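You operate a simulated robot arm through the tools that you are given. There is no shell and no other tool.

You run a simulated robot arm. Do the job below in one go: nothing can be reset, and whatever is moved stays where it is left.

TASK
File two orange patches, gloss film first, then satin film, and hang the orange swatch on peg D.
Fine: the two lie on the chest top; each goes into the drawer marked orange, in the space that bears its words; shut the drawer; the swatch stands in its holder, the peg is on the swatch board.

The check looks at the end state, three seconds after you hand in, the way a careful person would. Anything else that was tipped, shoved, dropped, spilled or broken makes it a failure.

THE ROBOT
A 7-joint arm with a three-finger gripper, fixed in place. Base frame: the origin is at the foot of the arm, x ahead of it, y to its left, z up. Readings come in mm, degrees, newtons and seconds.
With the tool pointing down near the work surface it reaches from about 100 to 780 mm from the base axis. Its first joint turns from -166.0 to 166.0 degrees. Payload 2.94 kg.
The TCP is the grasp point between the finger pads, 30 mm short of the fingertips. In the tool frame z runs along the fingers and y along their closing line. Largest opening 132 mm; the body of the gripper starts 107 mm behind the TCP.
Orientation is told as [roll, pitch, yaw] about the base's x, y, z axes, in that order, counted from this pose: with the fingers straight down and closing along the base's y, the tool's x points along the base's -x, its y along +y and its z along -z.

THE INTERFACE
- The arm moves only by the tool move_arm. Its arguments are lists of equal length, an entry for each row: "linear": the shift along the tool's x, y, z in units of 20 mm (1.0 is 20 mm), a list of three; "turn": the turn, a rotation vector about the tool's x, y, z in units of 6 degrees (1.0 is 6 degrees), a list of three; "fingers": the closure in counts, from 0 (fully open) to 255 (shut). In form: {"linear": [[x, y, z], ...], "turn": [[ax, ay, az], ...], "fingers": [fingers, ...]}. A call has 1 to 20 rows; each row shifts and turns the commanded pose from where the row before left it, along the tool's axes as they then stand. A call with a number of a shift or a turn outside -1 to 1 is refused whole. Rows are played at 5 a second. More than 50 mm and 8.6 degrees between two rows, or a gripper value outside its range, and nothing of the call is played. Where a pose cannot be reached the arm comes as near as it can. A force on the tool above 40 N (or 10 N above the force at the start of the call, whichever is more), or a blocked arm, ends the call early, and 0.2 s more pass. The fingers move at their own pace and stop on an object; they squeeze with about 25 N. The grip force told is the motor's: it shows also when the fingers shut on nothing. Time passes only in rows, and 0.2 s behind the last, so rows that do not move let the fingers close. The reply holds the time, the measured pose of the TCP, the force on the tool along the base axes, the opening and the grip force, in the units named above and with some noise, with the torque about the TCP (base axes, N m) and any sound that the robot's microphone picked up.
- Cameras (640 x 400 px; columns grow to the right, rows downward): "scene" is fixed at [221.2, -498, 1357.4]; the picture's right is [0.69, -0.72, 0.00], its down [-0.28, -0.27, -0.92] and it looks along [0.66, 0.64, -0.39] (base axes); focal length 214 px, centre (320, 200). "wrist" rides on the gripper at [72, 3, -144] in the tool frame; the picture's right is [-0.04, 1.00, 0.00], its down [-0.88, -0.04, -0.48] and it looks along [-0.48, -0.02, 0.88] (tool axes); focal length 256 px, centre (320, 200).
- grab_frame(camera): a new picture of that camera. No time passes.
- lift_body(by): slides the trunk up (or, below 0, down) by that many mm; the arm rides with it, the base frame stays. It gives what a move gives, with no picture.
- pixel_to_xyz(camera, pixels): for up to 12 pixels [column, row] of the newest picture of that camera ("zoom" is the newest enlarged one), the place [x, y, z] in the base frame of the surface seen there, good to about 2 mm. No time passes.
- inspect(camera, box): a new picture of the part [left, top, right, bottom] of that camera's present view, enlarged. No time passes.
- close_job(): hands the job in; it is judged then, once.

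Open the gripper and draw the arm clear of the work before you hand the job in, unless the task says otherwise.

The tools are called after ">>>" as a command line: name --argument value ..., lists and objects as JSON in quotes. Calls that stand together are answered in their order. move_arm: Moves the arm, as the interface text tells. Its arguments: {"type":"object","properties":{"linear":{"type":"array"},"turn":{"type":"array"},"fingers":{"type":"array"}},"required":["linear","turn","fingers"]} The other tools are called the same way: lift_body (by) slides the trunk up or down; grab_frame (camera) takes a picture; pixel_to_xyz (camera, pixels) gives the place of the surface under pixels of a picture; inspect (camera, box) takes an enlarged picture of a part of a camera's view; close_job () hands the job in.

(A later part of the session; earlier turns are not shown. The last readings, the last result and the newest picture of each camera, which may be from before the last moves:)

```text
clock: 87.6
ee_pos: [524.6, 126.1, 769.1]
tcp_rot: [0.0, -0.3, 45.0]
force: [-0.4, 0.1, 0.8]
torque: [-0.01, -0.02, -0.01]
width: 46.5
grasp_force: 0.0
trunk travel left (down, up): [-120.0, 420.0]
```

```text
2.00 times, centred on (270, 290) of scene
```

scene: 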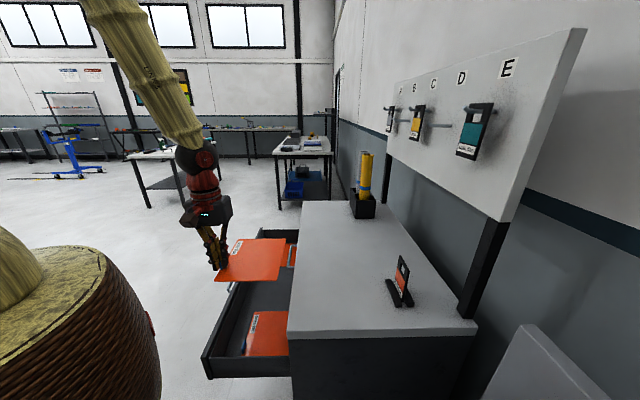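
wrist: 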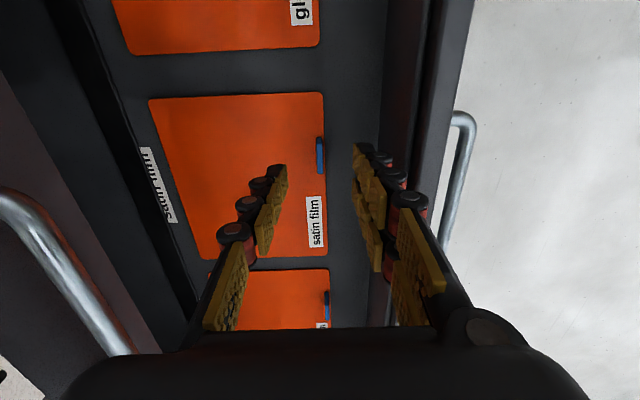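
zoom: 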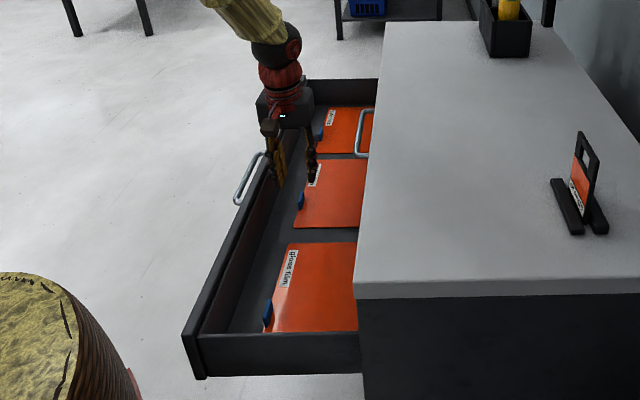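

All three patches lie in their spaces. Next I close the drawer: rise clear of the front wall, move out in front of it (n≈−60, s≈497), then tilt the tool horizontal again.

>>> move_arm --linear '[[0, 0, -1], [0, 0, -1], [0, 0, -1], [0, 0, -1], [0, 0, -0.5], [-0.2, 1, 0], [-0.2, 1, 0], [-0.2, 1, 0], [-0.2, 1, 0], [-0.2, 1, 0], [-0.2, 1, 0], [-0.2, 1, 0], [-0.2, 1, 0], [-0.2, 1, 0], [0, 1, 0], [0, 1, 0], [0, 0, 0]]' --turn '[[0, 0, 0], [0, 0, 0], [0, 0, 0], [0, 0, 0], [0, 0, 0], [0, 0, 0], [0, 0, 0], [0, 0, 0], [0, 0, 0], [0, 0, 0], [0, 0, 0], [0, 0, 0], [0, 0, 0], [0, 0, 0], [0, 0, 0], [0, 0, 0], [0, 0, 0]]' --fingers '[165, 165, 165, 165, 165, 165, 165, 165, 165, 200, 255, 255, 255, 255, 255, 255, 255]'

>>> grab_frame --camera "scene"

>>> grab_frame --camera "wrist"

```text
clock: 91.2
ee_pos: [394.3, 306.4, 858.9]
tcp_rot: [0.0, -0.3, 45.0]
force: [-0.1, 0.2, -0.6]
torque: [-0.02, 0.0, -0.01]
width: 0.0
grasp_force: 24.7
trunk travel left (down, up): [-120.0, 420.0]
```

```text
taken
```

scene: 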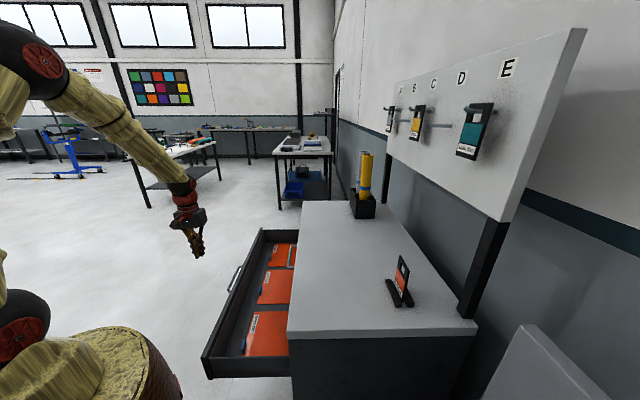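

```text
taken
```

wrist: 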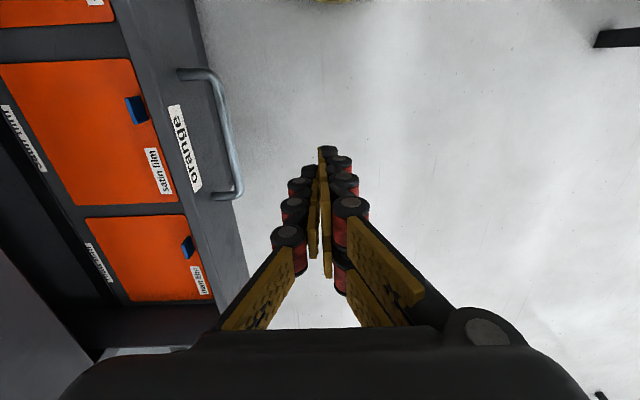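

The labels of all three spaces are visible behind their patches. I tilt the tool horizontal (+90° about tool x) and then lower the trunk 119 mm, to push above the handle at z≈740.

>>> move_arm --linear '[[0, 0, 0], [0, 0, 0], [0, 0, 0], [0, 0, 0], [0, 0, 0], [0, 0, 0], [0, 0, 0], [0, 0, 0], [0, 0, 0], [0, 0, 0], [0, 0, 0], [0, 0, 0], [0, 0, 0], [0, 0, 0], [0, 0, 0], [0, 0, 0]]' --turn '[[1, 0, 0], [1, 0, 0], [1, 0, 0], [1, 0, 0], [1, 0, 0], [1, 0, 0], [1, 0, 0], [1, 0, 0], [1, 0, 0], [1, 0, 0], [1, 0, 0], [1, 0, 0], [1, 0, 0], [1, 0, 0], [1, 0, 0], [0, 0, 0]]' --fingers '[255, 255, 255, 255, 255, 255, 255, 255, 255, 255, 255, 255, 255, 255, 255, 255]'

>>> lift_body --by -119

>>> grab_frame --camera "wrist"

>>> grab_frame --camera "scene"

```text
clock: 94.6
ee_pos: [394.5, 306.1, 860.5]
tcp_rot: [-90.1, -0.2, 45.0]
force: [-0.6, 0.2, -0.4]
torque: [0.0, -0.03, -0.04]
width: 0.0
grasp_force: 24.9
trunk travel left (down, up): [-120.0, 420.0]
```

```text
clock: 96.0
ee_pos: [395.1, 306.7, 741.8]
tcp_rot: [-89.9, -0.3, 45.0]
force: [-0.1, -0.1, -0.2]
torque: [0.01, -0.06, -0.01]
width: 0.0
grasp_force: 24.9
trunk travel left (down, up): [-1.0, 539.0]
```

```text
taken
```

wrist: 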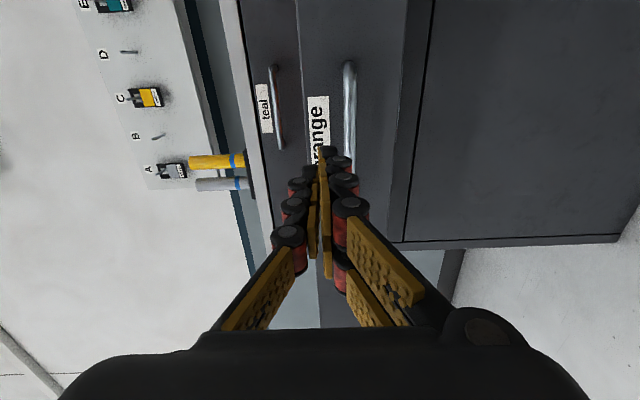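

```text
taken
```

scene: 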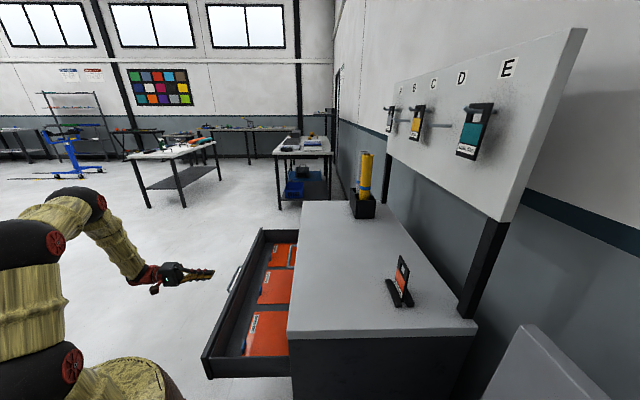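

Fingertips (closed) face the panel just above its handle at z≈742. I approach 95 mm to near contact.

>>> move_arm --linear '[[0, 0, 1], [0, 0, 1], [0, 0, 1], [0, 0, 1], [0, 0, 0.75], [0, 0, 0]]' --turn '[[0, 0, 0], [0, 0, 0], [0, 0, 0], [0, 0, 0], [0, 0, 0], [0, 0, 0]]' --fingers '[255, 255, 255, 255, 255, 255]'

>>> grab_frame --camera "wrist"

```text
clock: 97.5
ee_pos: [461.0, 240.1, 741.2]
tcp_rot: [-90.0, -0.3, 44.9]
force: [-0.1, 0.2, -0.2]
torque: [-0.02, 0.0, -0.01]
width: 0.2
grasp_force: 24.9
trunk travel left (down, up): [-1.0, 539.0]
```

```text
taken
```

wrist: 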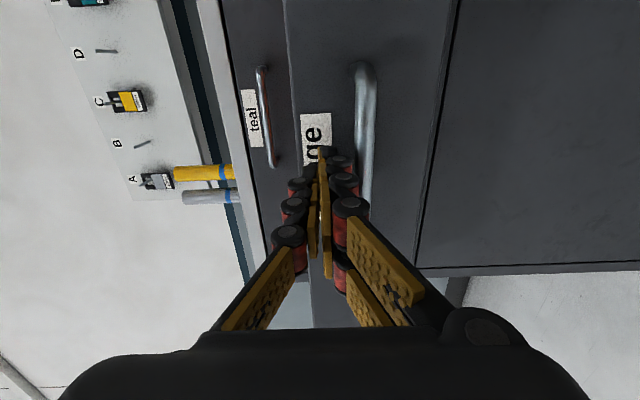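

Tips are at n≈−186, about 12 mm before the panel. I push on gently, ramping from 20 to 40 mm/s.

>>> move_arm --linear '[[0, 0, 0.2], [0, 0, 0.2], [0, 0, 0.2], [0, 0, 0.2], [0, 0, 0.25], [0, 0, 0.3], [0, 0, 0.35], [0, 0, 0.4], [0, 0, 0.4], [0, 0, 0.4], [0, 0, 0.4], [0, 0, 0.4], [0, 0, 0.4], [0, 0, 0.4], [0, 0, 0.4], [0, 0, 0.4], [0, 0, 0.3], [0, 0, 0.2], [0, 0, 0.1], [0, 0, 0]]' --turn '[[0, 0, 0], [0, 0, 0], [0, 0, 0], [0, 0, 0], [0, 0, 0], [0, 0, 0], [0, 0, 0], [0, 0, 0], [0, 0, 0], [0, 0, 0], [0, 0, 0], [0, 0, 0], [0, 0, 0], [0, 0, 0], [0, 0, 0], [0, 0, 0], [0, 0, 0], [0, 0, 0], [0, 0, 0], [0, 0, 0]]' --fingers '[255, 255, 255, 255, 255, 255, 255, 255, 255, 255, 255, 255, 255, 255, 255, 255, 255, 255, 255, 255]'

>>> grab_frame --camera "scene"

>>> inspect --camera "scene" --box '[190, 190, 350, 390]'

```text
clock: 101.7
ee_pos: [544.5, 155.8, 741.1]
tcp_rot: [-90.0, -0.3, 45.1]
force: [0.6, 0.0, -0.8]
torque: [0.02, 0.02, -0.02]
width: 0.0
grasp_force: 28.3
trunk travel left (down, up): [-1.0, 539.0]
```

```text
taken
```

scene: 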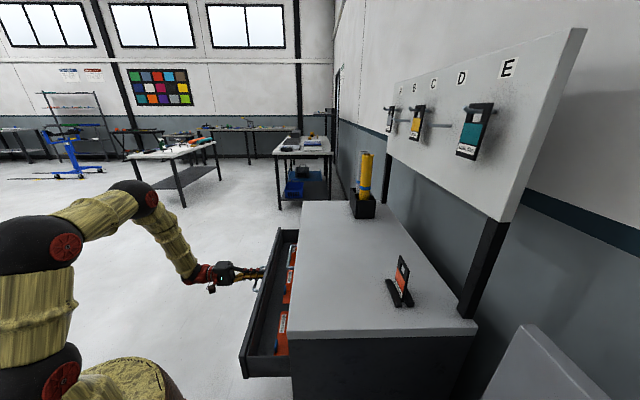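

```text
2.00 times, centred on (270, 290) of scene
```

zoom: 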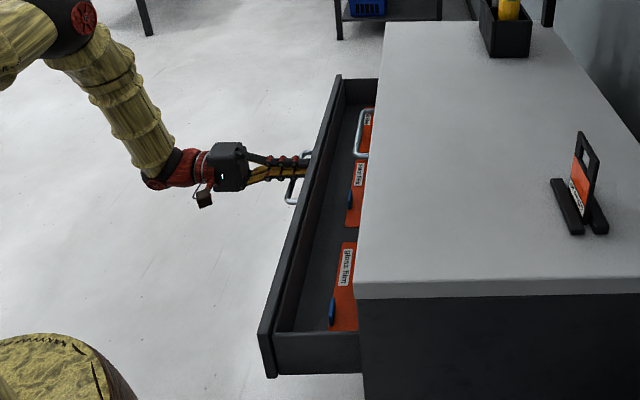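

The drawer slides in smoothly (panel now at n≈−305, 136 mm to go). I continue, slowing toward the end.

>>> move_arm --linear '[[0, 0, 0.2], [0, 0, 0.3], [0, 0, 0.4], [0, 0, 0.4], [0, 0, 0.4], [0, 0, 0.4], [0, 0, 0.4], [0, 0, 0.4], [0, 0, 0.4], [0, 0, 0.4], [0, 0, 0.4], [0, 0, 0.4], [0, 0, 0.4], [0, 0, 0.4], [0, 0, 0.4], [0, 0, 0.3], [0, 0, 0.2], [0, 0, 0.2], [0, 0, 0.1], [0, 0, 0]]' --turn '[[0, 0, 0], [0, 0, 0], [0, 0, 0], [0, 0, 0], [0, 0, 0], [0, 0, 0], [0, 0, 0], [0, 0, 0], [0, 0, 0], [0, 0, 0], [0, 0, 0], [0, 0, 0], [0, 0, 0], [0, 0, 0], [0, 0, 0], [0, 0, 0], [0, 0, 0], [0, 0, 0], [0, 0, 0], [0, 0, 0]]' --fingers '[255, 255, 255, 255, 255, 255, 255, 255, 255, 255, 255, 255, 255, 255, 255, 255, 255, 255, 255, 255]'

>>> grab_frame --camera "wrist"

>>> inspect --camera "scene" --box '[190, 190, 350, 390]'

```text
clock: 105.8
ee_pos: [635.4, 62.4, 741.6]
tcp_rot: [-89.9, -0.4, 45.0]
force: [-0.2, -0.8, -0.8]
torque: [0.0, 0.01, 0.02]
width: 0.0
grasp_force: 28.9
trunk travel left (down, up): [-1.0, 539.0]
```

```text
taken
```

wrist: 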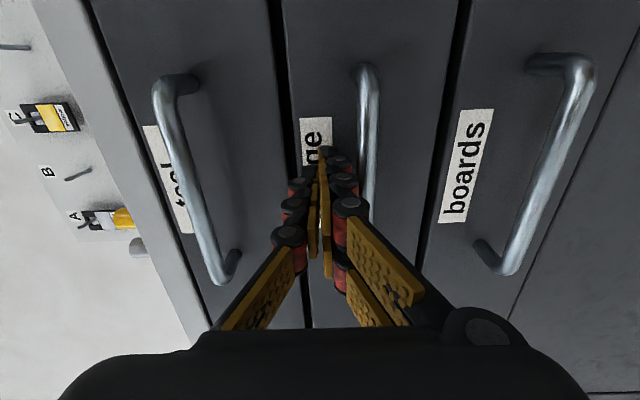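

```text
2.00 times, centred on (270, 290) of scene
```

zoom: 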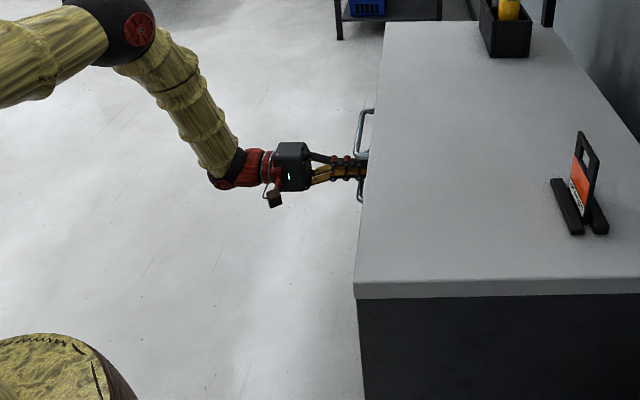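

The panel is nearly flush (tips n≈−435). I push on in 2 mm steps until it seats.

>>> move_arm --linear '[[0, 0, 0.1], [0, 0, 0.1], [0, 0, 0.1], [0, 0, 0.1], [0, 0, 0]]' --turn '[[0, 0, 0], [0, 0, 0], [0, 0, 0], [0, 0, 0], [0, 0, 0]]' --fingers '[255, 255, 255, 255, 255]'

>>> grab_frame --camera "wrist"

>>> pixel_to_xyz --camera "wrist" --pixels '[[220, 40], [340, 60], [310, 130], [430, 60], [340, 280], [250, 100], [460, 150], [420, 250]]'

```text
clock: 107.0
ee_pos: [641.4, 58.9, 742.4]
tcp_rot: [-90.1, -0.2, 45.0]
force: [0.6, -0.2, 0.1]
torque: [0.0, 0.01, 0.0]
width: 0.1
grasp_force: 28.7
trunk travel left (down, up): [-1.0, 539.0]
```

```text
taken
```

wrist: 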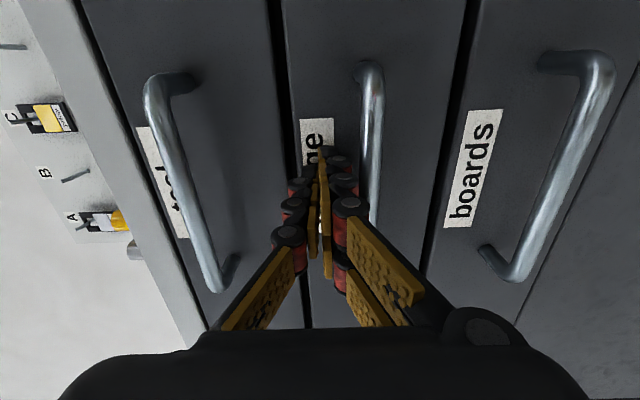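

```text
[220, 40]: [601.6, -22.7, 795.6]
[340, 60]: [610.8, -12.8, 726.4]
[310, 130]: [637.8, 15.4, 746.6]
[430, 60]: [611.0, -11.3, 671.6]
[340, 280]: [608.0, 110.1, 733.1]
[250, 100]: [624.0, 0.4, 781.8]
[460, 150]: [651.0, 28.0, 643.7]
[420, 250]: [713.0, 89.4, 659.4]
```

Panel depths read n≈−440 to −441 on all three fronts, so the drawer is about flush. I give it a few more millimetres to feel the stop.

>>> move_arm --linear '[[0, 0, 0.1], [0, 0, 0.1], [0, 0, 0]]' --turn '[[0, 0, 0], [0, 0, 0], [0, 0, 0]]' --fingers '[255, 255, 255]'

```text
clock: 107.8
ee_pos: [641.9, 57.6, 740.9]
tcp_rot: [-90.1, -0.1, 45.2]
force: [-26.0, 24.8, 3.4]
torque: [0.06, -0.1, -0.26]
width: 6.0
grasp_force: 28.5
trunk travel left (down, up): [-1.0, 539.0]
stopped in row 3: the force on the tool passed its limit at 42 N (the readings are from after the stop); the commanded pose is now the measured one
```

The stop is felt at ~40 N: the drawer is shut. I back straight away from it 120 mm and check with both cameras.

>>> move_arm --linear '[[0, 0, -0.3], [0, 0, -0.7], [0, 0, -1], [0, 0, -1], [0, 0, -1], [0, 0, -1], [0, 0, -1], [0, 0, 0]]' --turn '[[0, 0, 0], [0, 0, 0], [0, 0, 0], [0, 0, 0], [0, 0, 0], [0, 0, 0], [0, 0, 0], [0, 0, 0]]' --fingers '[255, 255, 255, 255, 255, 255, 255, 255]'

>>> grab_frame --camera "wrist"

>>> inspect --camera "scene" --box '[370, 235, 440, 325]'

>>> pixel_to_xyz --camera "wrist" --pixels '[[260, 60], [330, 60], [430, 60], [330, 250], [270, 250], [420, 240]]'

```text
clock: 109.6
ee_pos: [562.1, 140.2, 741.4]
tcp_rot: [-89.9, -0.1, 45.0]
force: [0.2, -0.5, -0.2]
torque: [-0.02, 0.0, 0.03]
width: 0.1
grasp_force: 29.0
trunk travel left (down, up): [-1.0, 539.0]
```

```text
taken
```

wrist: 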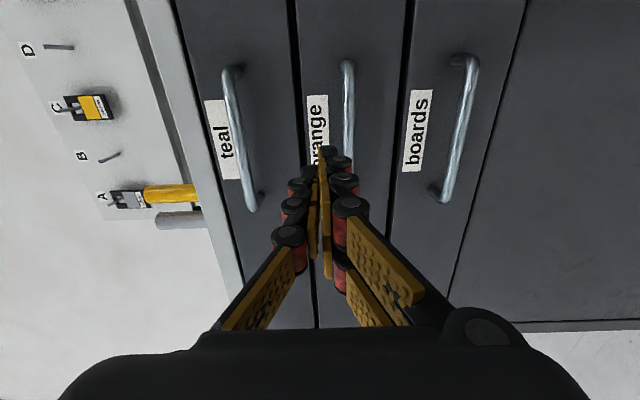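

```text
4.44 times, centred on (405, 280) of scene
```

zoom: 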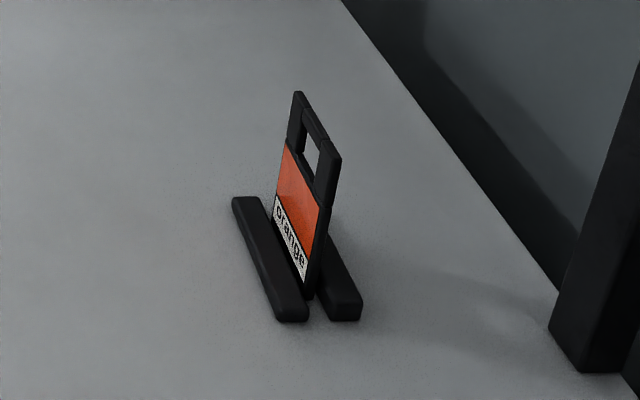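

```text
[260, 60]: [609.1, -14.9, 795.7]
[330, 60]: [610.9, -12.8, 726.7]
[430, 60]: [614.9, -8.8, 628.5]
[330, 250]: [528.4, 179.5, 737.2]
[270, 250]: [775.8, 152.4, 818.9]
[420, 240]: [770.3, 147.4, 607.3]
```

Drawer flush on all fronts (n≈−441). Now the swatch: I'll measure its corners, window and the holder bars.

>>> inspect --camera "scene" --box '[370, 235, 440, 325]'

>>> pixel_to_xyz --camera "zoom" --pixels '[[297, 97], [334, 163], [286, 150], [320, 210], [276, 205], [303, 275], [310, 150], [250, 205], [290, 305], [345, 305], [331, 240], [240, 200]]'

>>> pixel_to_xyz --camera "zoom" --pixels '[[299, 93], [339, 160], [331, 205], [322, 290], [315, 125], [325, 185], [289, 130], [300, 180], [310, 240], [300, 120], [305, 320], [360, 300]]'

```text
4.44 times, centred on (405, 280) of scene
```

zoom: 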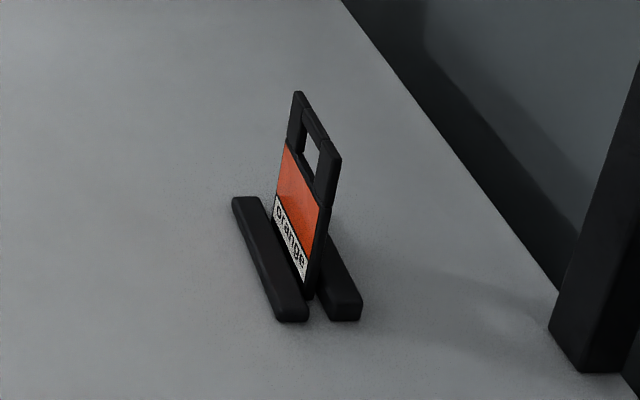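

```text
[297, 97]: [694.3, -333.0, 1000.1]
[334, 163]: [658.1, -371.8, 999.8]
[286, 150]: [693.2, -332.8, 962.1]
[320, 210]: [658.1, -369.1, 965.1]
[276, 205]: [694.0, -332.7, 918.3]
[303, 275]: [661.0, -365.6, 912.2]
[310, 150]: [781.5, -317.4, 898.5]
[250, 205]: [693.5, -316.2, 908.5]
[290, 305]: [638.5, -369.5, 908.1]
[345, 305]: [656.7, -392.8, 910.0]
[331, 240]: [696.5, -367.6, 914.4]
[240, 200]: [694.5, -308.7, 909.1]
```

```text
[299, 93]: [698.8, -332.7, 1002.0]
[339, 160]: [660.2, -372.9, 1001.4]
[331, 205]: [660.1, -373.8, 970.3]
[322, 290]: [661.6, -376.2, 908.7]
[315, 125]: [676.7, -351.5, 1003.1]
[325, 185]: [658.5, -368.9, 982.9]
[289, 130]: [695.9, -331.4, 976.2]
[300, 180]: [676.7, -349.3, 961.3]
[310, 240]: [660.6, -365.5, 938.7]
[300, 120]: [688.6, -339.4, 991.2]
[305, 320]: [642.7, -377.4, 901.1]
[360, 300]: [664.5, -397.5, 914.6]
```

The swatch stands upright, parallel to the board: s≈202–257, n≈−727 to −733, z≈900–1002, front facing +n; its window is near the top. I'll grip its side edges with a horizontal tool and the camera above, so I raise the trunk 250 mm and spin the tool −90° about its own axis.

>>> lift_body --by 270

>>> move_arm --linear '[[0, 0, 0], [0, 0, 0], [0, 0, 0], [0, 0, 0], [0, 0, 0], [0, 0, 0], [0, 0, 0], [0, 0, 0], [0, 0, 0], [0, 0, 0], [0, 0, 0], [0, 0, 0], [0, 0, 0], [0, 0, 0], [0, 0, 0], [0, 0, 0]]' --turn '[[0, 0, -1], [0, 0, -1], [0, 0, -1], [0, 0, -1], [0, 0, -1], [0, 0, -1], [0, 0, -1], [0, 0, -1], [0, 0, -1], [0, 0, -1], [0, 0, -1], [0, 0, -1], [0, 0, -1], [0, 0, -1], [0, 0, -1], [0, 0, 0]]' --fingers '[255, 200, 150, 91, 91, 91, 91, 91, 91, 91, 91, 91, 91, 91, 91, 91]'

>>> grab_frame --camera "wrist"

>>> grab_frame --camera "scene"

```text
clock: 112.3
ee_pos: [562.3, 140.1, 1010.9]
tcp_rot: [-89.8, -0.1, 45.0]
force: [-0.7, -0.1, 0.9]
torque: [-0.03, 0.0, 0.03]
width: 0.2
grasp_force: 28.7
trunk travel left (down, up): [-271.0, 269.0]
```

```text
clock: 115.8
ee_pos: [561.7, 141.1, 1011.6]
tcp_rot: [-31.2, 89.8, 103.9]
force: [0.4, -0.7, 0.4]
torque: [-0.02, -0.01, 0.03]
width: 84.9
grasp_force: 0.0
trunk travel left (down, up): [-271.0, 269.0]
```

```text
taken
```

wrist: 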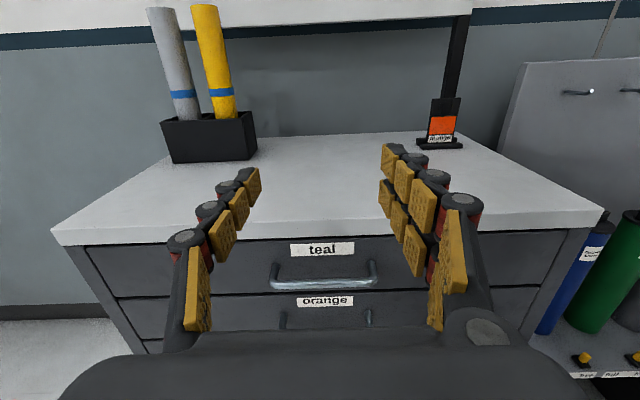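

```text
taken
```

scene: 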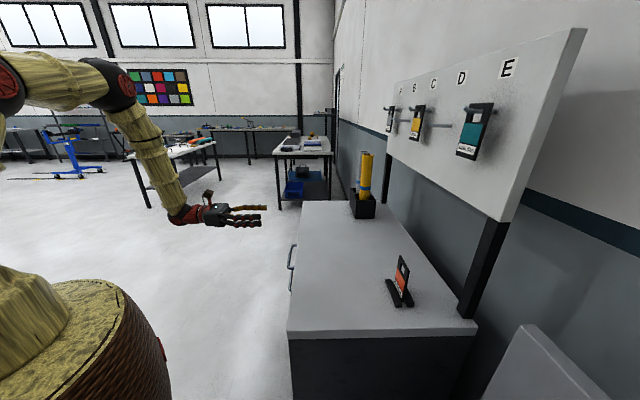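

The view is upright now: swatch at (442,125). I move toward it to s≈229, n≈−600, staying at z≈1011 above the chest top.

>>> move_arm --linear '[[0, 0.84, 0.9], [0, 0.84, 0.95], [0, 0.84, 0.95], [0, 0.84, 0.95], [0, 0.84, 0.95], [0, 0.84, 0.95], [0, 0.84, 0.95], [0, 0.84, 0.95], [0, 0.84, 0.95], [0, 0.84, 0.95], [0, 0.84, 0.95], [0, 0.84, 0.95], [0, 0.84, 0.95], [0, 0.84, 0.95], [0, 0.84, 0.95], [0, 0.8, 0.9], [0, 0, 0]]' --turn '[[0, 0, 0], [0, 0, 0], [0, 0, 0], [0, 0, 0], [0, 0, 0], [0, 0, 0], [0, 0, 0], [0, 0, 0], [0, 0, 0], [0, 0, 0], [0, 0, 0], [0, 0, 0], [0, 0, 0], [0, 0, 0], [0, 0, 0], [0, 0, 0], [0, 0, 0]]' --fingers '[91, 91, 91, 91, 91, 91, 91, 91, 91, 91, 91, 91, 91, 91, 91, 91, 91]'

>>> grab_frame --camera "wrist"

>>> grab_frame --camera "scene"

```text
clock: 119.3
ee_pos: [587.4, -263.2, 1008.2]
tcp_rot: [-53.4, 89.7, 81.6]
force: [-0.2, 0.1, 0.6]
torque: [0.02, -0.03, 0.0]
width: 84.9
grasp_force: 0.0
trunk travel left (down, up): [-271.0, 269.0]
```

```text
taken
```

wrist: 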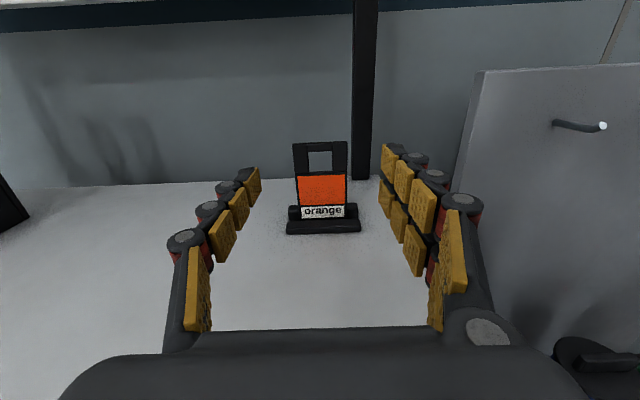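

```text
taken
```

scene: 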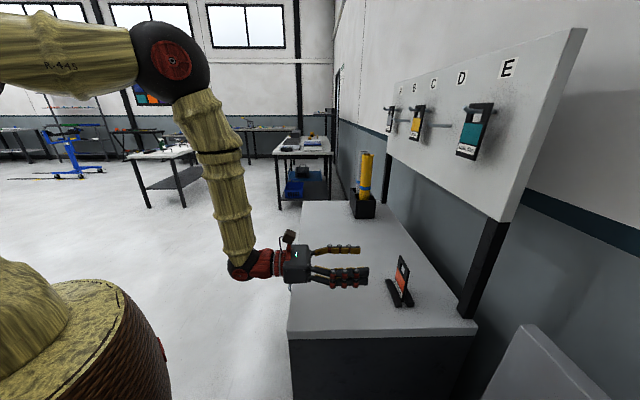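

The swatch stands straight ahead at (321,185). I enlarge it and measure its window and edges.

>>> inspect --camera "wrist" --box '[270, 130, 380, 240]'

>>> pixel_to_xyz --camera "wrist" --pixels '[[294, 146], [346, 143], [300, 160], [342, 160], [320, 147], [320, 190], [301, 210], [344, 208], [295, 195], [347, 190], [290, 228], [358, 226]]'

```text
3.64 times, centred on (325, 185) of wrist
```

zoom: 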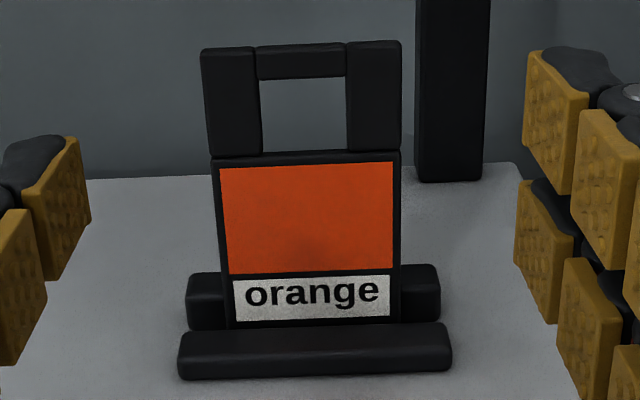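

```text
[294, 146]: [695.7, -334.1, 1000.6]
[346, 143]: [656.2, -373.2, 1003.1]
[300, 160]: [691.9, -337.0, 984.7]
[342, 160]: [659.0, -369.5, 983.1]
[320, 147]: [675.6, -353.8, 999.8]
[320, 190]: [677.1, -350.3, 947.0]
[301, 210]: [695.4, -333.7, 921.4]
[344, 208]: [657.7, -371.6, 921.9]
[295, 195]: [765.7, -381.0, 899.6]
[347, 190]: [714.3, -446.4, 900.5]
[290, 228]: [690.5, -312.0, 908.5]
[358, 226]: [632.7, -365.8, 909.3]
```

>>> pixel_to_xyz --camera "zoom" --pixels '[[204, 60], [398, 55], [256, 110], [350, 110], [300, 74], [300, 157], [300, 50], [216, 200], [396, 200], [300, 285], [300, 318], [260, 60]]'

>>> pixel_to_xyz --camera "zoom" --pixels '[[264, 110], [342, 110], [300, 81], [300, 148], [300, 340], [190, 340], [445, 340], [210, 290], [430, 290], [180, 370], [450, 365], [300, 300]]'

```text
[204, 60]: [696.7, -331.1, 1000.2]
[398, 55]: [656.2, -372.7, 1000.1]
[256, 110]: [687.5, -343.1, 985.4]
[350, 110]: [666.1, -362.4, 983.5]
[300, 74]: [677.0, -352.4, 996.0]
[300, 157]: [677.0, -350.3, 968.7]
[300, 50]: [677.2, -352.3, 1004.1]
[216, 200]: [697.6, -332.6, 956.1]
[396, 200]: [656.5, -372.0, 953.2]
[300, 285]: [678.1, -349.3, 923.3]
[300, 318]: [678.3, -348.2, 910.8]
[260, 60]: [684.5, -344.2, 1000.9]
```

```text
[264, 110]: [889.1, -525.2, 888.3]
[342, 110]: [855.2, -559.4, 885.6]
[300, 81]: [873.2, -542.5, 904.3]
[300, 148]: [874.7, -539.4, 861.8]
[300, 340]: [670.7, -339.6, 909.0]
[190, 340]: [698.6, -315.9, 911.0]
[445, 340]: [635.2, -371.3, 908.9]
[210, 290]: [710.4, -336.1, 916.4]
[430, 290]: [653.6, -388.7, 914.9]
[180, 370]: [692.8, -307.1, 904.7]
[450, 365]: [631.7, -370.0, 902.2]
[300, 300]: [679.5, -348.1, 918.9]
```

The swatch is 58 mm wide (s≈200.5–258.5), window 28×25 mm (z≈970–995). Before lowering to grip height I check how low the wrist hangs behind the gripper, at scene (240,270) and (262,275).

>>> pixel_to_xyz --camera "scene" --pixels '[[240, 281], [240, 270], [230, 272], [250, 277], [262, 276], [275, 274], [290, 280], [300, 284], [315, 283], [345, 285], [290, 240], [268, 250]]'

>>> inspect --camera "scene" --box '[210, 210, 430, 320]'

```text
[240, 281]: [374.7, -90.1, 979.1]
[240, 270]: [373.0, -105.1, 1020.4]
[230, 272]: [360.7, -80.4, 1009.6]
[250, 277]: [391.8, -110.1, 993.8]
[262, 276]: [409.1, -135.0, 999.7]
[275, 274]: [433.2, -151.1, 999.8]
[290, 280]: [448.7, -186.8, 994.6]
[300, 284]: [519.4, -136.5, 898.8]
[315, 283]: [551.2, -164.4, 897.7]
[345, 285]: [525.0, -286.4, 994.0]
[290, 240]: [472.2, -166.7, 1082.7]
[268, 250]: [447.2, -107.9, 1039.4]
```

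```text
2.91 times, centred on (320, 265) of scene
```

zoom: 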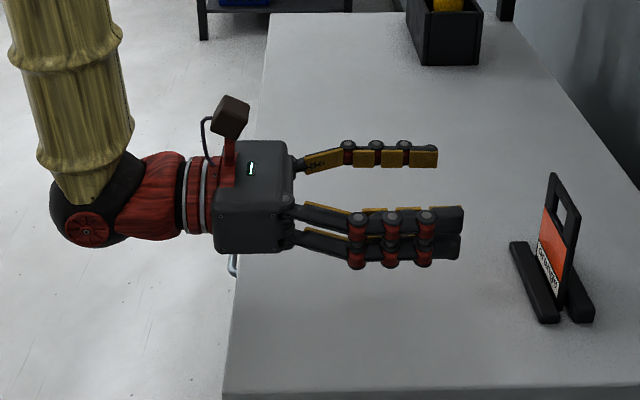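

The wrist joint hangs ~50 mm below the tool axis about 270 mm back, which would graze the chest top at grip height. So I tilt the tool 18° nose-down (raising the wrist), then lower to z≈952 still 95 mm in front of the swatch.

>>> move_arm --linear '[[0, 0, 0], [0, 0, 0], [0, 0, 0], [0, 0, 0], [-0.666, 0, 0.216], [-0.666, 0, 0.216], [-0.666, 0, 0.216], [-0.666, 0, 0.216], [0, 0, 0]]' --turn '[[0, -1, 0], [0, -1, 0], [0, -1, 0], [0, 0, 0], [0, 0, 0], [0, 0, 0], [0, 0, 0], [0, 0, 0], [0, 0, 0]]' --fingers '[91, 91, 91, 91, 91, 91, 91, 91, 91]'

>>> grab_frame --camera "wrist"

>>> inspect --camera "scene" --box '[210, 210, 430, 320]'

```text
clock: 121.3
ee_pos: [584.3, -263.4, 954.1]
tcp_rot: [-0.5, 72.0, 134.6]
force: [-0.7, -0.3, 0.0]
torque: [-0.02, 0.01, 0.0]
width: 85.1
grasp_force: 0.0
trunk travel left (down, up): [-271.0, 269.0]
```

```text
taken
```

wrist: 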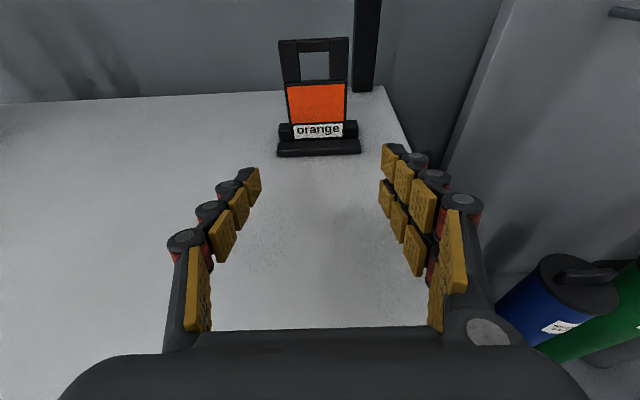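

```text
2.91 times, centred on (320, 265) of scene
```

zoom: 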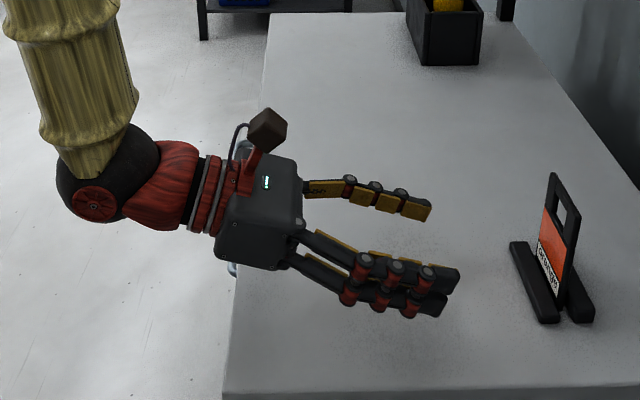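

Alignment is good: the swatch sits midway between the fingertips. I go forward horizontally ~80 mm and look again before straddling it.

>>> move_arm --linear '[[0.305, -0.1, 0.94], [0.305, 0, 0.94], [0.305, 0, 0.94], [0.305, 0, 0.94], [0, 0, 0]]' --turn '[[0, 0, 0], [0, 0, 0], [0, 0, 0], [0, 0, 0], [0, 0, 0]]' --fingers '[91, 91, 91, 91, 91]'

>>> grab_frame --camera "wrist"

>>> inspect --camera "scene" --box '[250, 210, 430, 330]'

```text
clock: 122.5
ee_pos: [642.4, -316.4, 954.2]
tcp_rot: [-0.4, 72.0, 134.6]
force: [-0.5, -0.7, -0.1]
torque: [-0.02, 0.01, -0.02]
width: 84.8
grasp_force: 0.1
trunk travel left (down, up): [-271.0, 269.0]
```

```text
taken
```

wrist: 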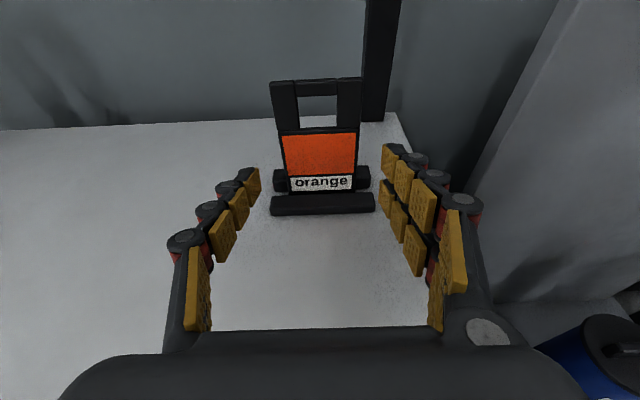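

```text
3.33 times, centred on (340, 270) of scene
```

zoom: 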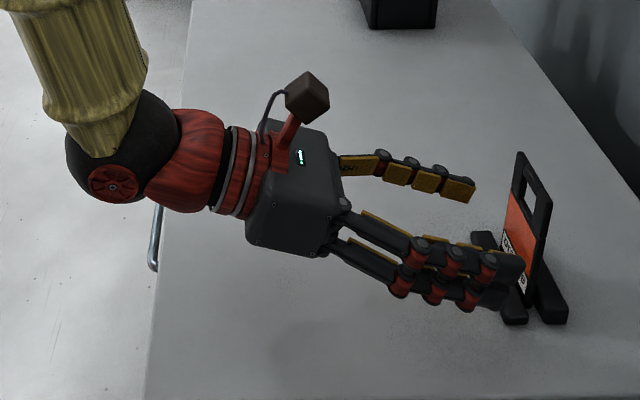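

Let me check the fingertips' actual positions against the holder, at zoom (495,300) and (515,268), before going further.

>>> pixel_to_xyz --camera "zoom" --pixels '[[490, 304], [500, 300], [505, 290], [515, 275], [520, 262], [500, 250], [475, 305], [430, 300], [470, 195], [390, 175], [505, 310], [545, 300]]'

>>> inspect --camera "wrist" --box '[230, 70, 420, 230]'

```text
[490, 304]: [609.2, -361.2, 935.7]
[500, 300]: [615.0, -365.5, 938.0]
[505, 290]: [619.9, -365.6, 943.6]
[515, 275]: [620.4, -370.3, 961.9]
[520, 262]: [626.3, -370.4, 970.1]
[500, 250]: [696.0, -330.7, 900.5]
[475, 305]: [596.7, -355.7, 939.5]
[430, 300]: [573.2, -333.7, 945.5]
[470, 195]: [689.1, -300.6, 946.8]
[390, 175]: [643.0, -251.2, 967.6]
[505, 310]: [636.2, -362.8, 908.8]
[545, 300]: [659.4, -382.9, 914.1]
```

```text
2.50 times, centred on (325, 150) of wrist
```

zoom: 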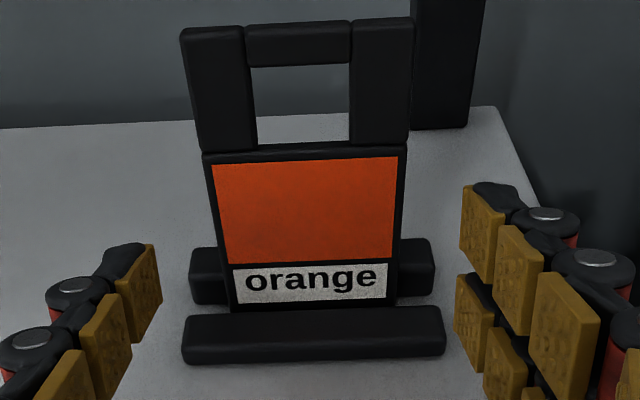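

Fingertips' lowest points (z≈936) clear the holder bars (≈917), and each side has ~13 mm clearance. I move forward the last 40 mm and close on the swatch's side edges.

>>> move_arm --linear '[[0.206, 0, 0.634], [0.206, 0, 0.634], [0.206, 0, 0.634], [0, 0, 0]]' --turn '[[0, 0, 0], [0, 0, 0], [0, 0, 0], [0, 0, 0]]' --fingers '[91, 91, 91, 91]'

>>> grab_frame --camera "wrist"

>>> inspect --camera "scene" --box '[270, 210, 450, 330]'

```text
clock: 123.5
ee_pos: [671.8, -346.5, 954.0]
tcp_rot: [-0.5, 71.9, 134.6]
force: [0.2, -0.2, 0.3]
torque: [0.0, -0.03, -0.01]
width: 84.7
grasp_force: 0.1
trunk travel left (down, up): [-271.0, 269.0]
```

```text
taken
```

wrist: 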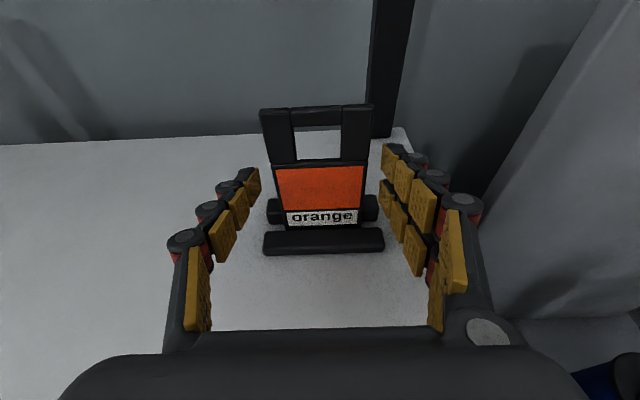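

```text
3.33 times, centred on (360, 270) of scene
```

zoom: 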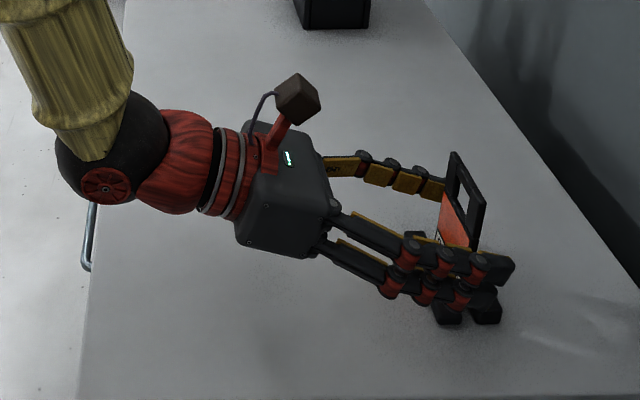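

The fingers straddle the swatch with TCP at s≈230, n≈−720. I close gradually onto its edges.

>>> move_arm --linear '[[0, 0, 0], [0, 0, 0], [0, 0, 0], [0, 0, 0], [0, 0, 0], [0, 0, 0], [0, 0, 0], [0, 0, 0], [0, 0, 0]]' --turn '[[0, 0, 0], [0, 0, 0], [0, 0, 0], [0, 0, 0], [0, 0, 0], [0, 0, 0], [0, 0, 0], [0, 0, 0], [0, 0, 0]]' --fingers '[110, 125, 133, 138, 143, 150, 180, 255, 255]'

>>> grab_frame --camera "wrist"

>>> inspect --camera "scene" --box '[330, 230, 450, 320]'

```text
clock: 125.5
ee_pos: [670.3, -345.3, 954.1]
tcp_rot: [-0.5, 72.0, 134.6]
force: [-1.0, -0.4, 1.2]
torque: [-0.08, 0.03, 0.06]
width: 58.0
grasp_force: 24.7
trunk travel left (down, up): [-271.0, 269.0]
```

```text
taken
```

wrist: 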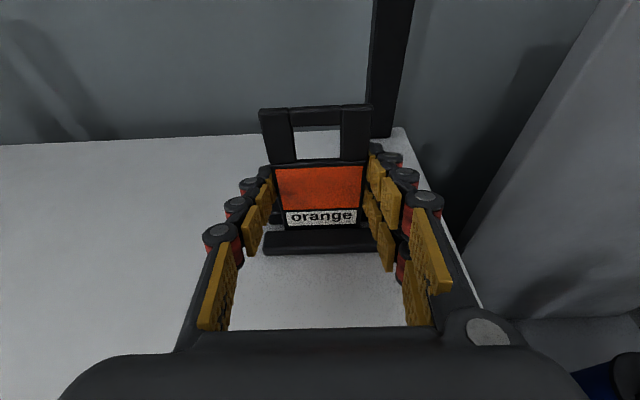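

```text
4.44 times, centred on (390, 275) of scene
```

zoom: 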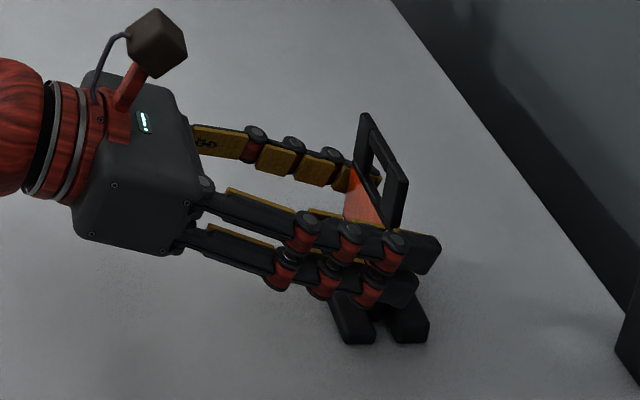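

Gripped at 58.0 mm width. I lift straight up (vertical in the base frame), slowly, 60 mm, and check that the holder stays.

>>> move_arm --linear '[[0.238, 0, -0.077], [0.238, 0, -0.077], [0.476, 0, -0.155], [0.476, 0, -0.155], [0.713, 0, -0.232], [0.713, 0, -0.232], [0, 0, 0]]' --turn '[[0, 0, 0], [0, 0, 0], [0, 0, 0], [0, 0, 0], [0, 0, 0], [0, 0, 0], [0, 0, 0]]' --fingers '[255, 255, 255, 255, 255, 255, 255]'

>>> grab_frame --camera "wrist"

>>> inspect --camera "scene" --box '[330, 210, 450, 320]'

```text
clock: 127.2
ee_pos: [672.0, -344.5, 1012.6]
tcp_rot: [-0.3, 72.0, 134.7]
force: [-0.1, -0.8, -0.7]
torque: [0.0, 0.04, 0.0]
width: 58.2
grasp_force: 24.7
trunk travel left (down, up): [-271.0, 269.0]
```

```text
taken
```

wrist: 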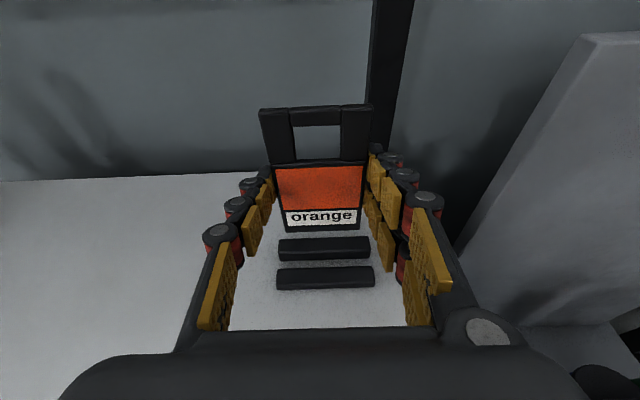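

```text
3.64 times, centred on (390, 265) of scene
```

zoom: 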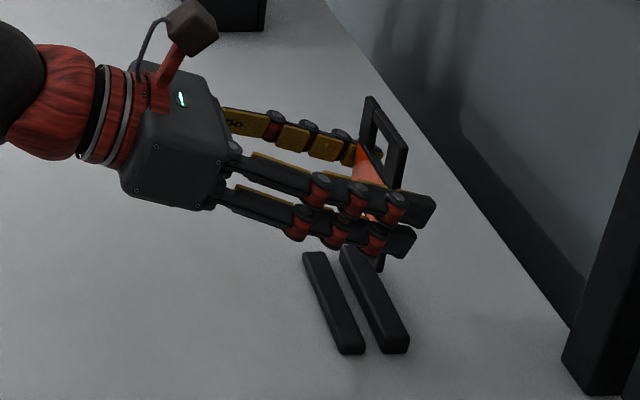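

The swatch is up and the holder stayed put. I measure the swatch in the hand: zoom in on the wrist view.

>>> inspect --camera "wrist" --box '[250, 90, 390, 240]'

>>> pixel_to_xyz --camera "wrist" --pixels '[[264, 115], [370, 112], [318, 115], [318, 108], [318, 123], [318, 157], [318, 190], [318, 215], [318, 226], [292, 140], [344, 140], [280, 185]]'

```text
2.67 times, centred on (320, 165) of wrist
```

zoom: 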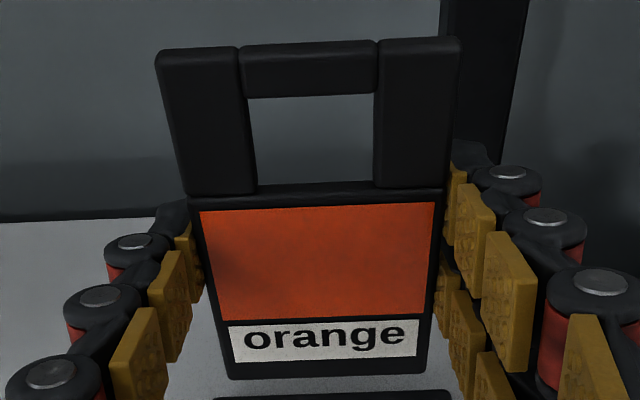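

```text
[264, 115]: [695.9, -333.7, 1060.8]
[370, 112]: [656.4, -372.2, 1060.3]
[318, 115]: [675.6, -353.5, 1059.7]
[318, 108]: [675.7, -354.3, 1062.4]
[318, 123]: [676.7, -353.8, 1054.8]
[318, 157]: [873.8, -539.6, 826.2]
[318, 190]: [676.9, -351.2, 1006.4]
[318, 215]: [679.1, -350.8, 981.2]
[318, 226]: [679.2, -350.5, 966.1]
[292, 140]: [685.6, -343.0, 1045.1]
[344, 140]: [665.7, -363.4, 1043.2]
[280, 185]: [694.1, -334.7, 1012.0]
```

In the hand, the window spans about 16–41 mm above the TCP height, and the swatch plane is ~12 mm ahead of the TCP. I back off 100 mm from the board side and shift along s toward peg D (s≈367), then raise the trunk fully.

>>> move_arm --linear '[[-0.309, 0, -0.951], [-0.309, 0, -0.951], [-0.309, -0.5, -0.951], [-0.309, -1, -0.951], [-0.309, -1, -0.951], [0, -1, 0], [0, -1, 0], [0, -1, 0], [0, -1, 0], [0, -0.35, 0], [0, 0, 0]]' --turn '[[0, 0, 0], [0, 0, 0], [0, 0, 0], [0, 0, 0], [0, 0, 0], [0, 0, 0], [0, 0, 0], [0, 0, 0], [0, 0, 0], [0, 0, 0], [0, 0, 0]]' --fingers '[255, 255, 255, 255, 255, 255, 255, 255, 255, 255, 255]'

>>> lift_body --by 269

>>> grab_frame --camera "wrist"

>>> grab_frame --camera "scene"

```text
clock: 129.6
ee_pos: [697.8, -179.2, 1013.5]
tcp_rot: [-0.5, 71.9, 134.7]
force: [0.2, 0.0, -1.4]
torque: [0.0, -0.01, 0.0]
width: 58.0
grasp_force: 25.3
trunk travel left (down, up): [-271.0, 269.0]
```

```text
clock: 132.3
ee_pos: [697.2, -178.6, 1283.1]
tcp_rot: [-0.4, 72.0, 134.7]
force: [-0.1, -0.1, -0.8]
torque: [0.01, -0.02, -0.02]
width: 58.3
grasp_force: 25.3
trunk travel left (down, up): [-540.0, 0.0]
```

```text
taken
```

wrist: 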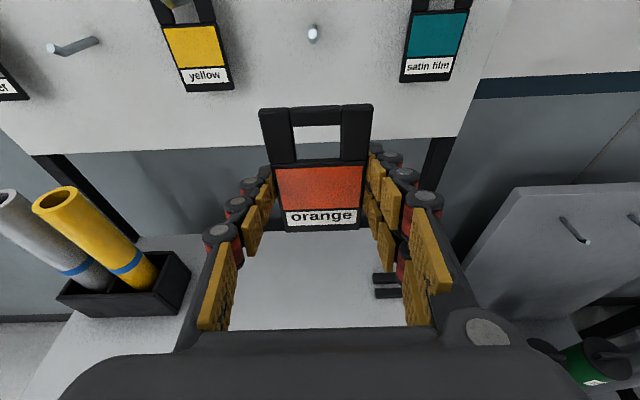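

```text
taken
```

scene: 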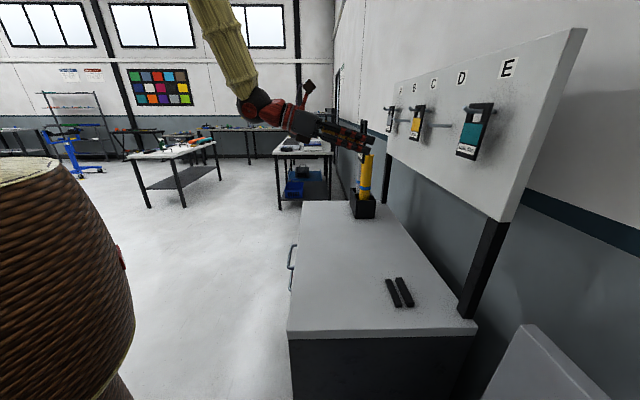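

Peg D points at me at wrist (313,33), flanked by yellow (C) and teal (E). I enlarge and measure it.

>>> inspect --camera "wrist" --box '[270, 0, 360, 70]'

>>> pixel_to_xyz --camera "wrist" --pixels '[[313, 28], [313, 33], [313, 38], [313, 42], [309, 33], [317, 33], [313, 25], [313, 50], [60, 47], [90, 42], [440, 40], [195, 50]]'

>>> inspect --camera "scene" --box '[420, 100, 490, 150]'

>>> pixel_to_xyz --camera "zoom" --pixels '[[60, 210], [100, 230], [60, 225], [150, 235], [200, 235], [250, 235], [100, 215], [100, 225], [80, 205], [60, 200], [60, 240], [150, 225]]'

```text
5.71 times, centred on (315, 35) of wrist
```

zoom: 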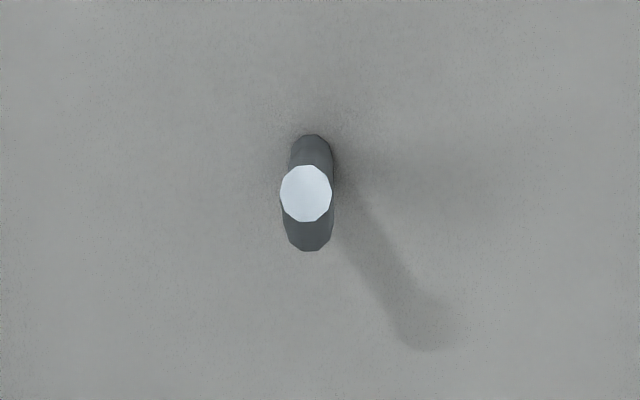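

```text
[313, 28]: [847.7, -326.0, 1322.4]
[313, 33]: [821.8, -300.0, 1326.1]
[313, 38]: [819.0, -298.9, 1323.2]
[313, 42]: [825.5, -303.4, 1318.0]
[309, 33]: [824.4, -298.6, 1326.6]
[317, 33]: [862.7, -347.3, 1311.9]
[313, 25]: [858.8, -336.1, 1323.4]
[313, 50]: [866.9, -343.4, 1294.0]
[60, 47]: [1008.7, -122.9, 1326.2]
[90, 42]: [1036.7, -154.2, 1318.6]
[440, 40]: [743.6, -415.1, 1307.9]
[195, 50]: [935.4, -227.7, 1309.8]
```

```text
8.00 times, centred on (455, 125) of scene
```

zoom: 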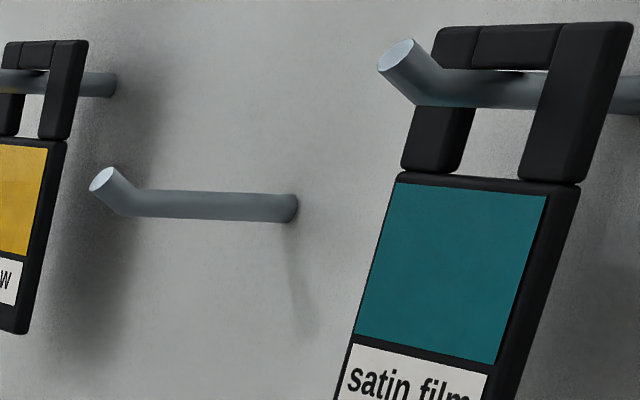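

```text
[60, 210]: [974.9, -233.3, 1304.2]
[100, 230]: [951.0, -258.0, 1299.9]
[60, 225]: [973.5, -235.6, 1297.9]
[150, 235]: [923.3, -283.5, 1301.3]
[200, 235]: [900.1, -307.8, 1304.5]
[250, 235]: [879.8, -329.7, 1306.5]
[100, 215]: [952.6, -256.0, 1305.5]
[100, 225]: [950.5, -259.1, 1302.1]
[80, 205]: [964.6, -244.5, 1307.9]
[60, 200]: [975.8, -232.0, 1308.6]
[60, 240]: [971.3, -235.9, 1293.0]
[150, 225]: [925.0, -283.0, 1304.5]
```

>>> pixel_to_xyz --camera "zoom" --pixels '[[105, 180], [95, 185], [115, 172], [108, 195], [125, 208], [150, 192], [150, 203], [150, 214], [200, 205], [250, 208], [285, 208], [290, 196]]'

>>> pixel_to_xyz --camera "zoom" --pixels '[[400, 55], [390, 65], [415, 45], [440, 85], [420, 95], [500, 75], [500, 100], [520, 35], [590, 30], [450, 40], [540, 180], [500, 68]]'

```text
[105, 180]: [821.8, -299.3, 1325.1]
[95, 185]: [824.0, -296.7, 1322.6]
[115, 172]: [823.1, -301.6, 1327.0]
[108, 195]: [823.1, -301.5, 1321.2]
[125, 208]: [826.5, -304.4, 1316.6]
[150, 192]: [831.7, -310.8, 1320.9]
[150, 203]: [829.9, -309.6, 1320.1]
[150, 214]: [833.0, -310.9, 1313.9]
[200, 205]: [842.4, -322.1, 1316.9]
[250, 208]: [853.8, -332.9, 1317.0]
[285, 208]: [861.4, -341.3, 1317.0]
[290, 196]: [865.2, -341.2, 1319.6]
```

```text
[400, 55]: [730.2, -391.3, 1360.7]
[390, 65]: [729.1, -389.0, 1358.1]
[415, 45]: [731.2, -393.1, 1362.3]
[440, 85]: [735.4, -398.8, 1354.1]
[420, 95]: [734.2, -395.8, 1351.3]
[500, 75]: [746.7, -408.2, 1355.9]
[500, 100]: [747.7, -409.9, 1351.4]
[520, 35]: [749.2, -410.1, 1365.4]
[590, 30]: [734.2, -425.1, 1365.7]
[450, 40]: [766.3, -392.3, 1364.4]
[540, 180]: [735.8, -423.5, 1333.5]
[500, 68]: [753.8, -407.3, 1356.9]
```

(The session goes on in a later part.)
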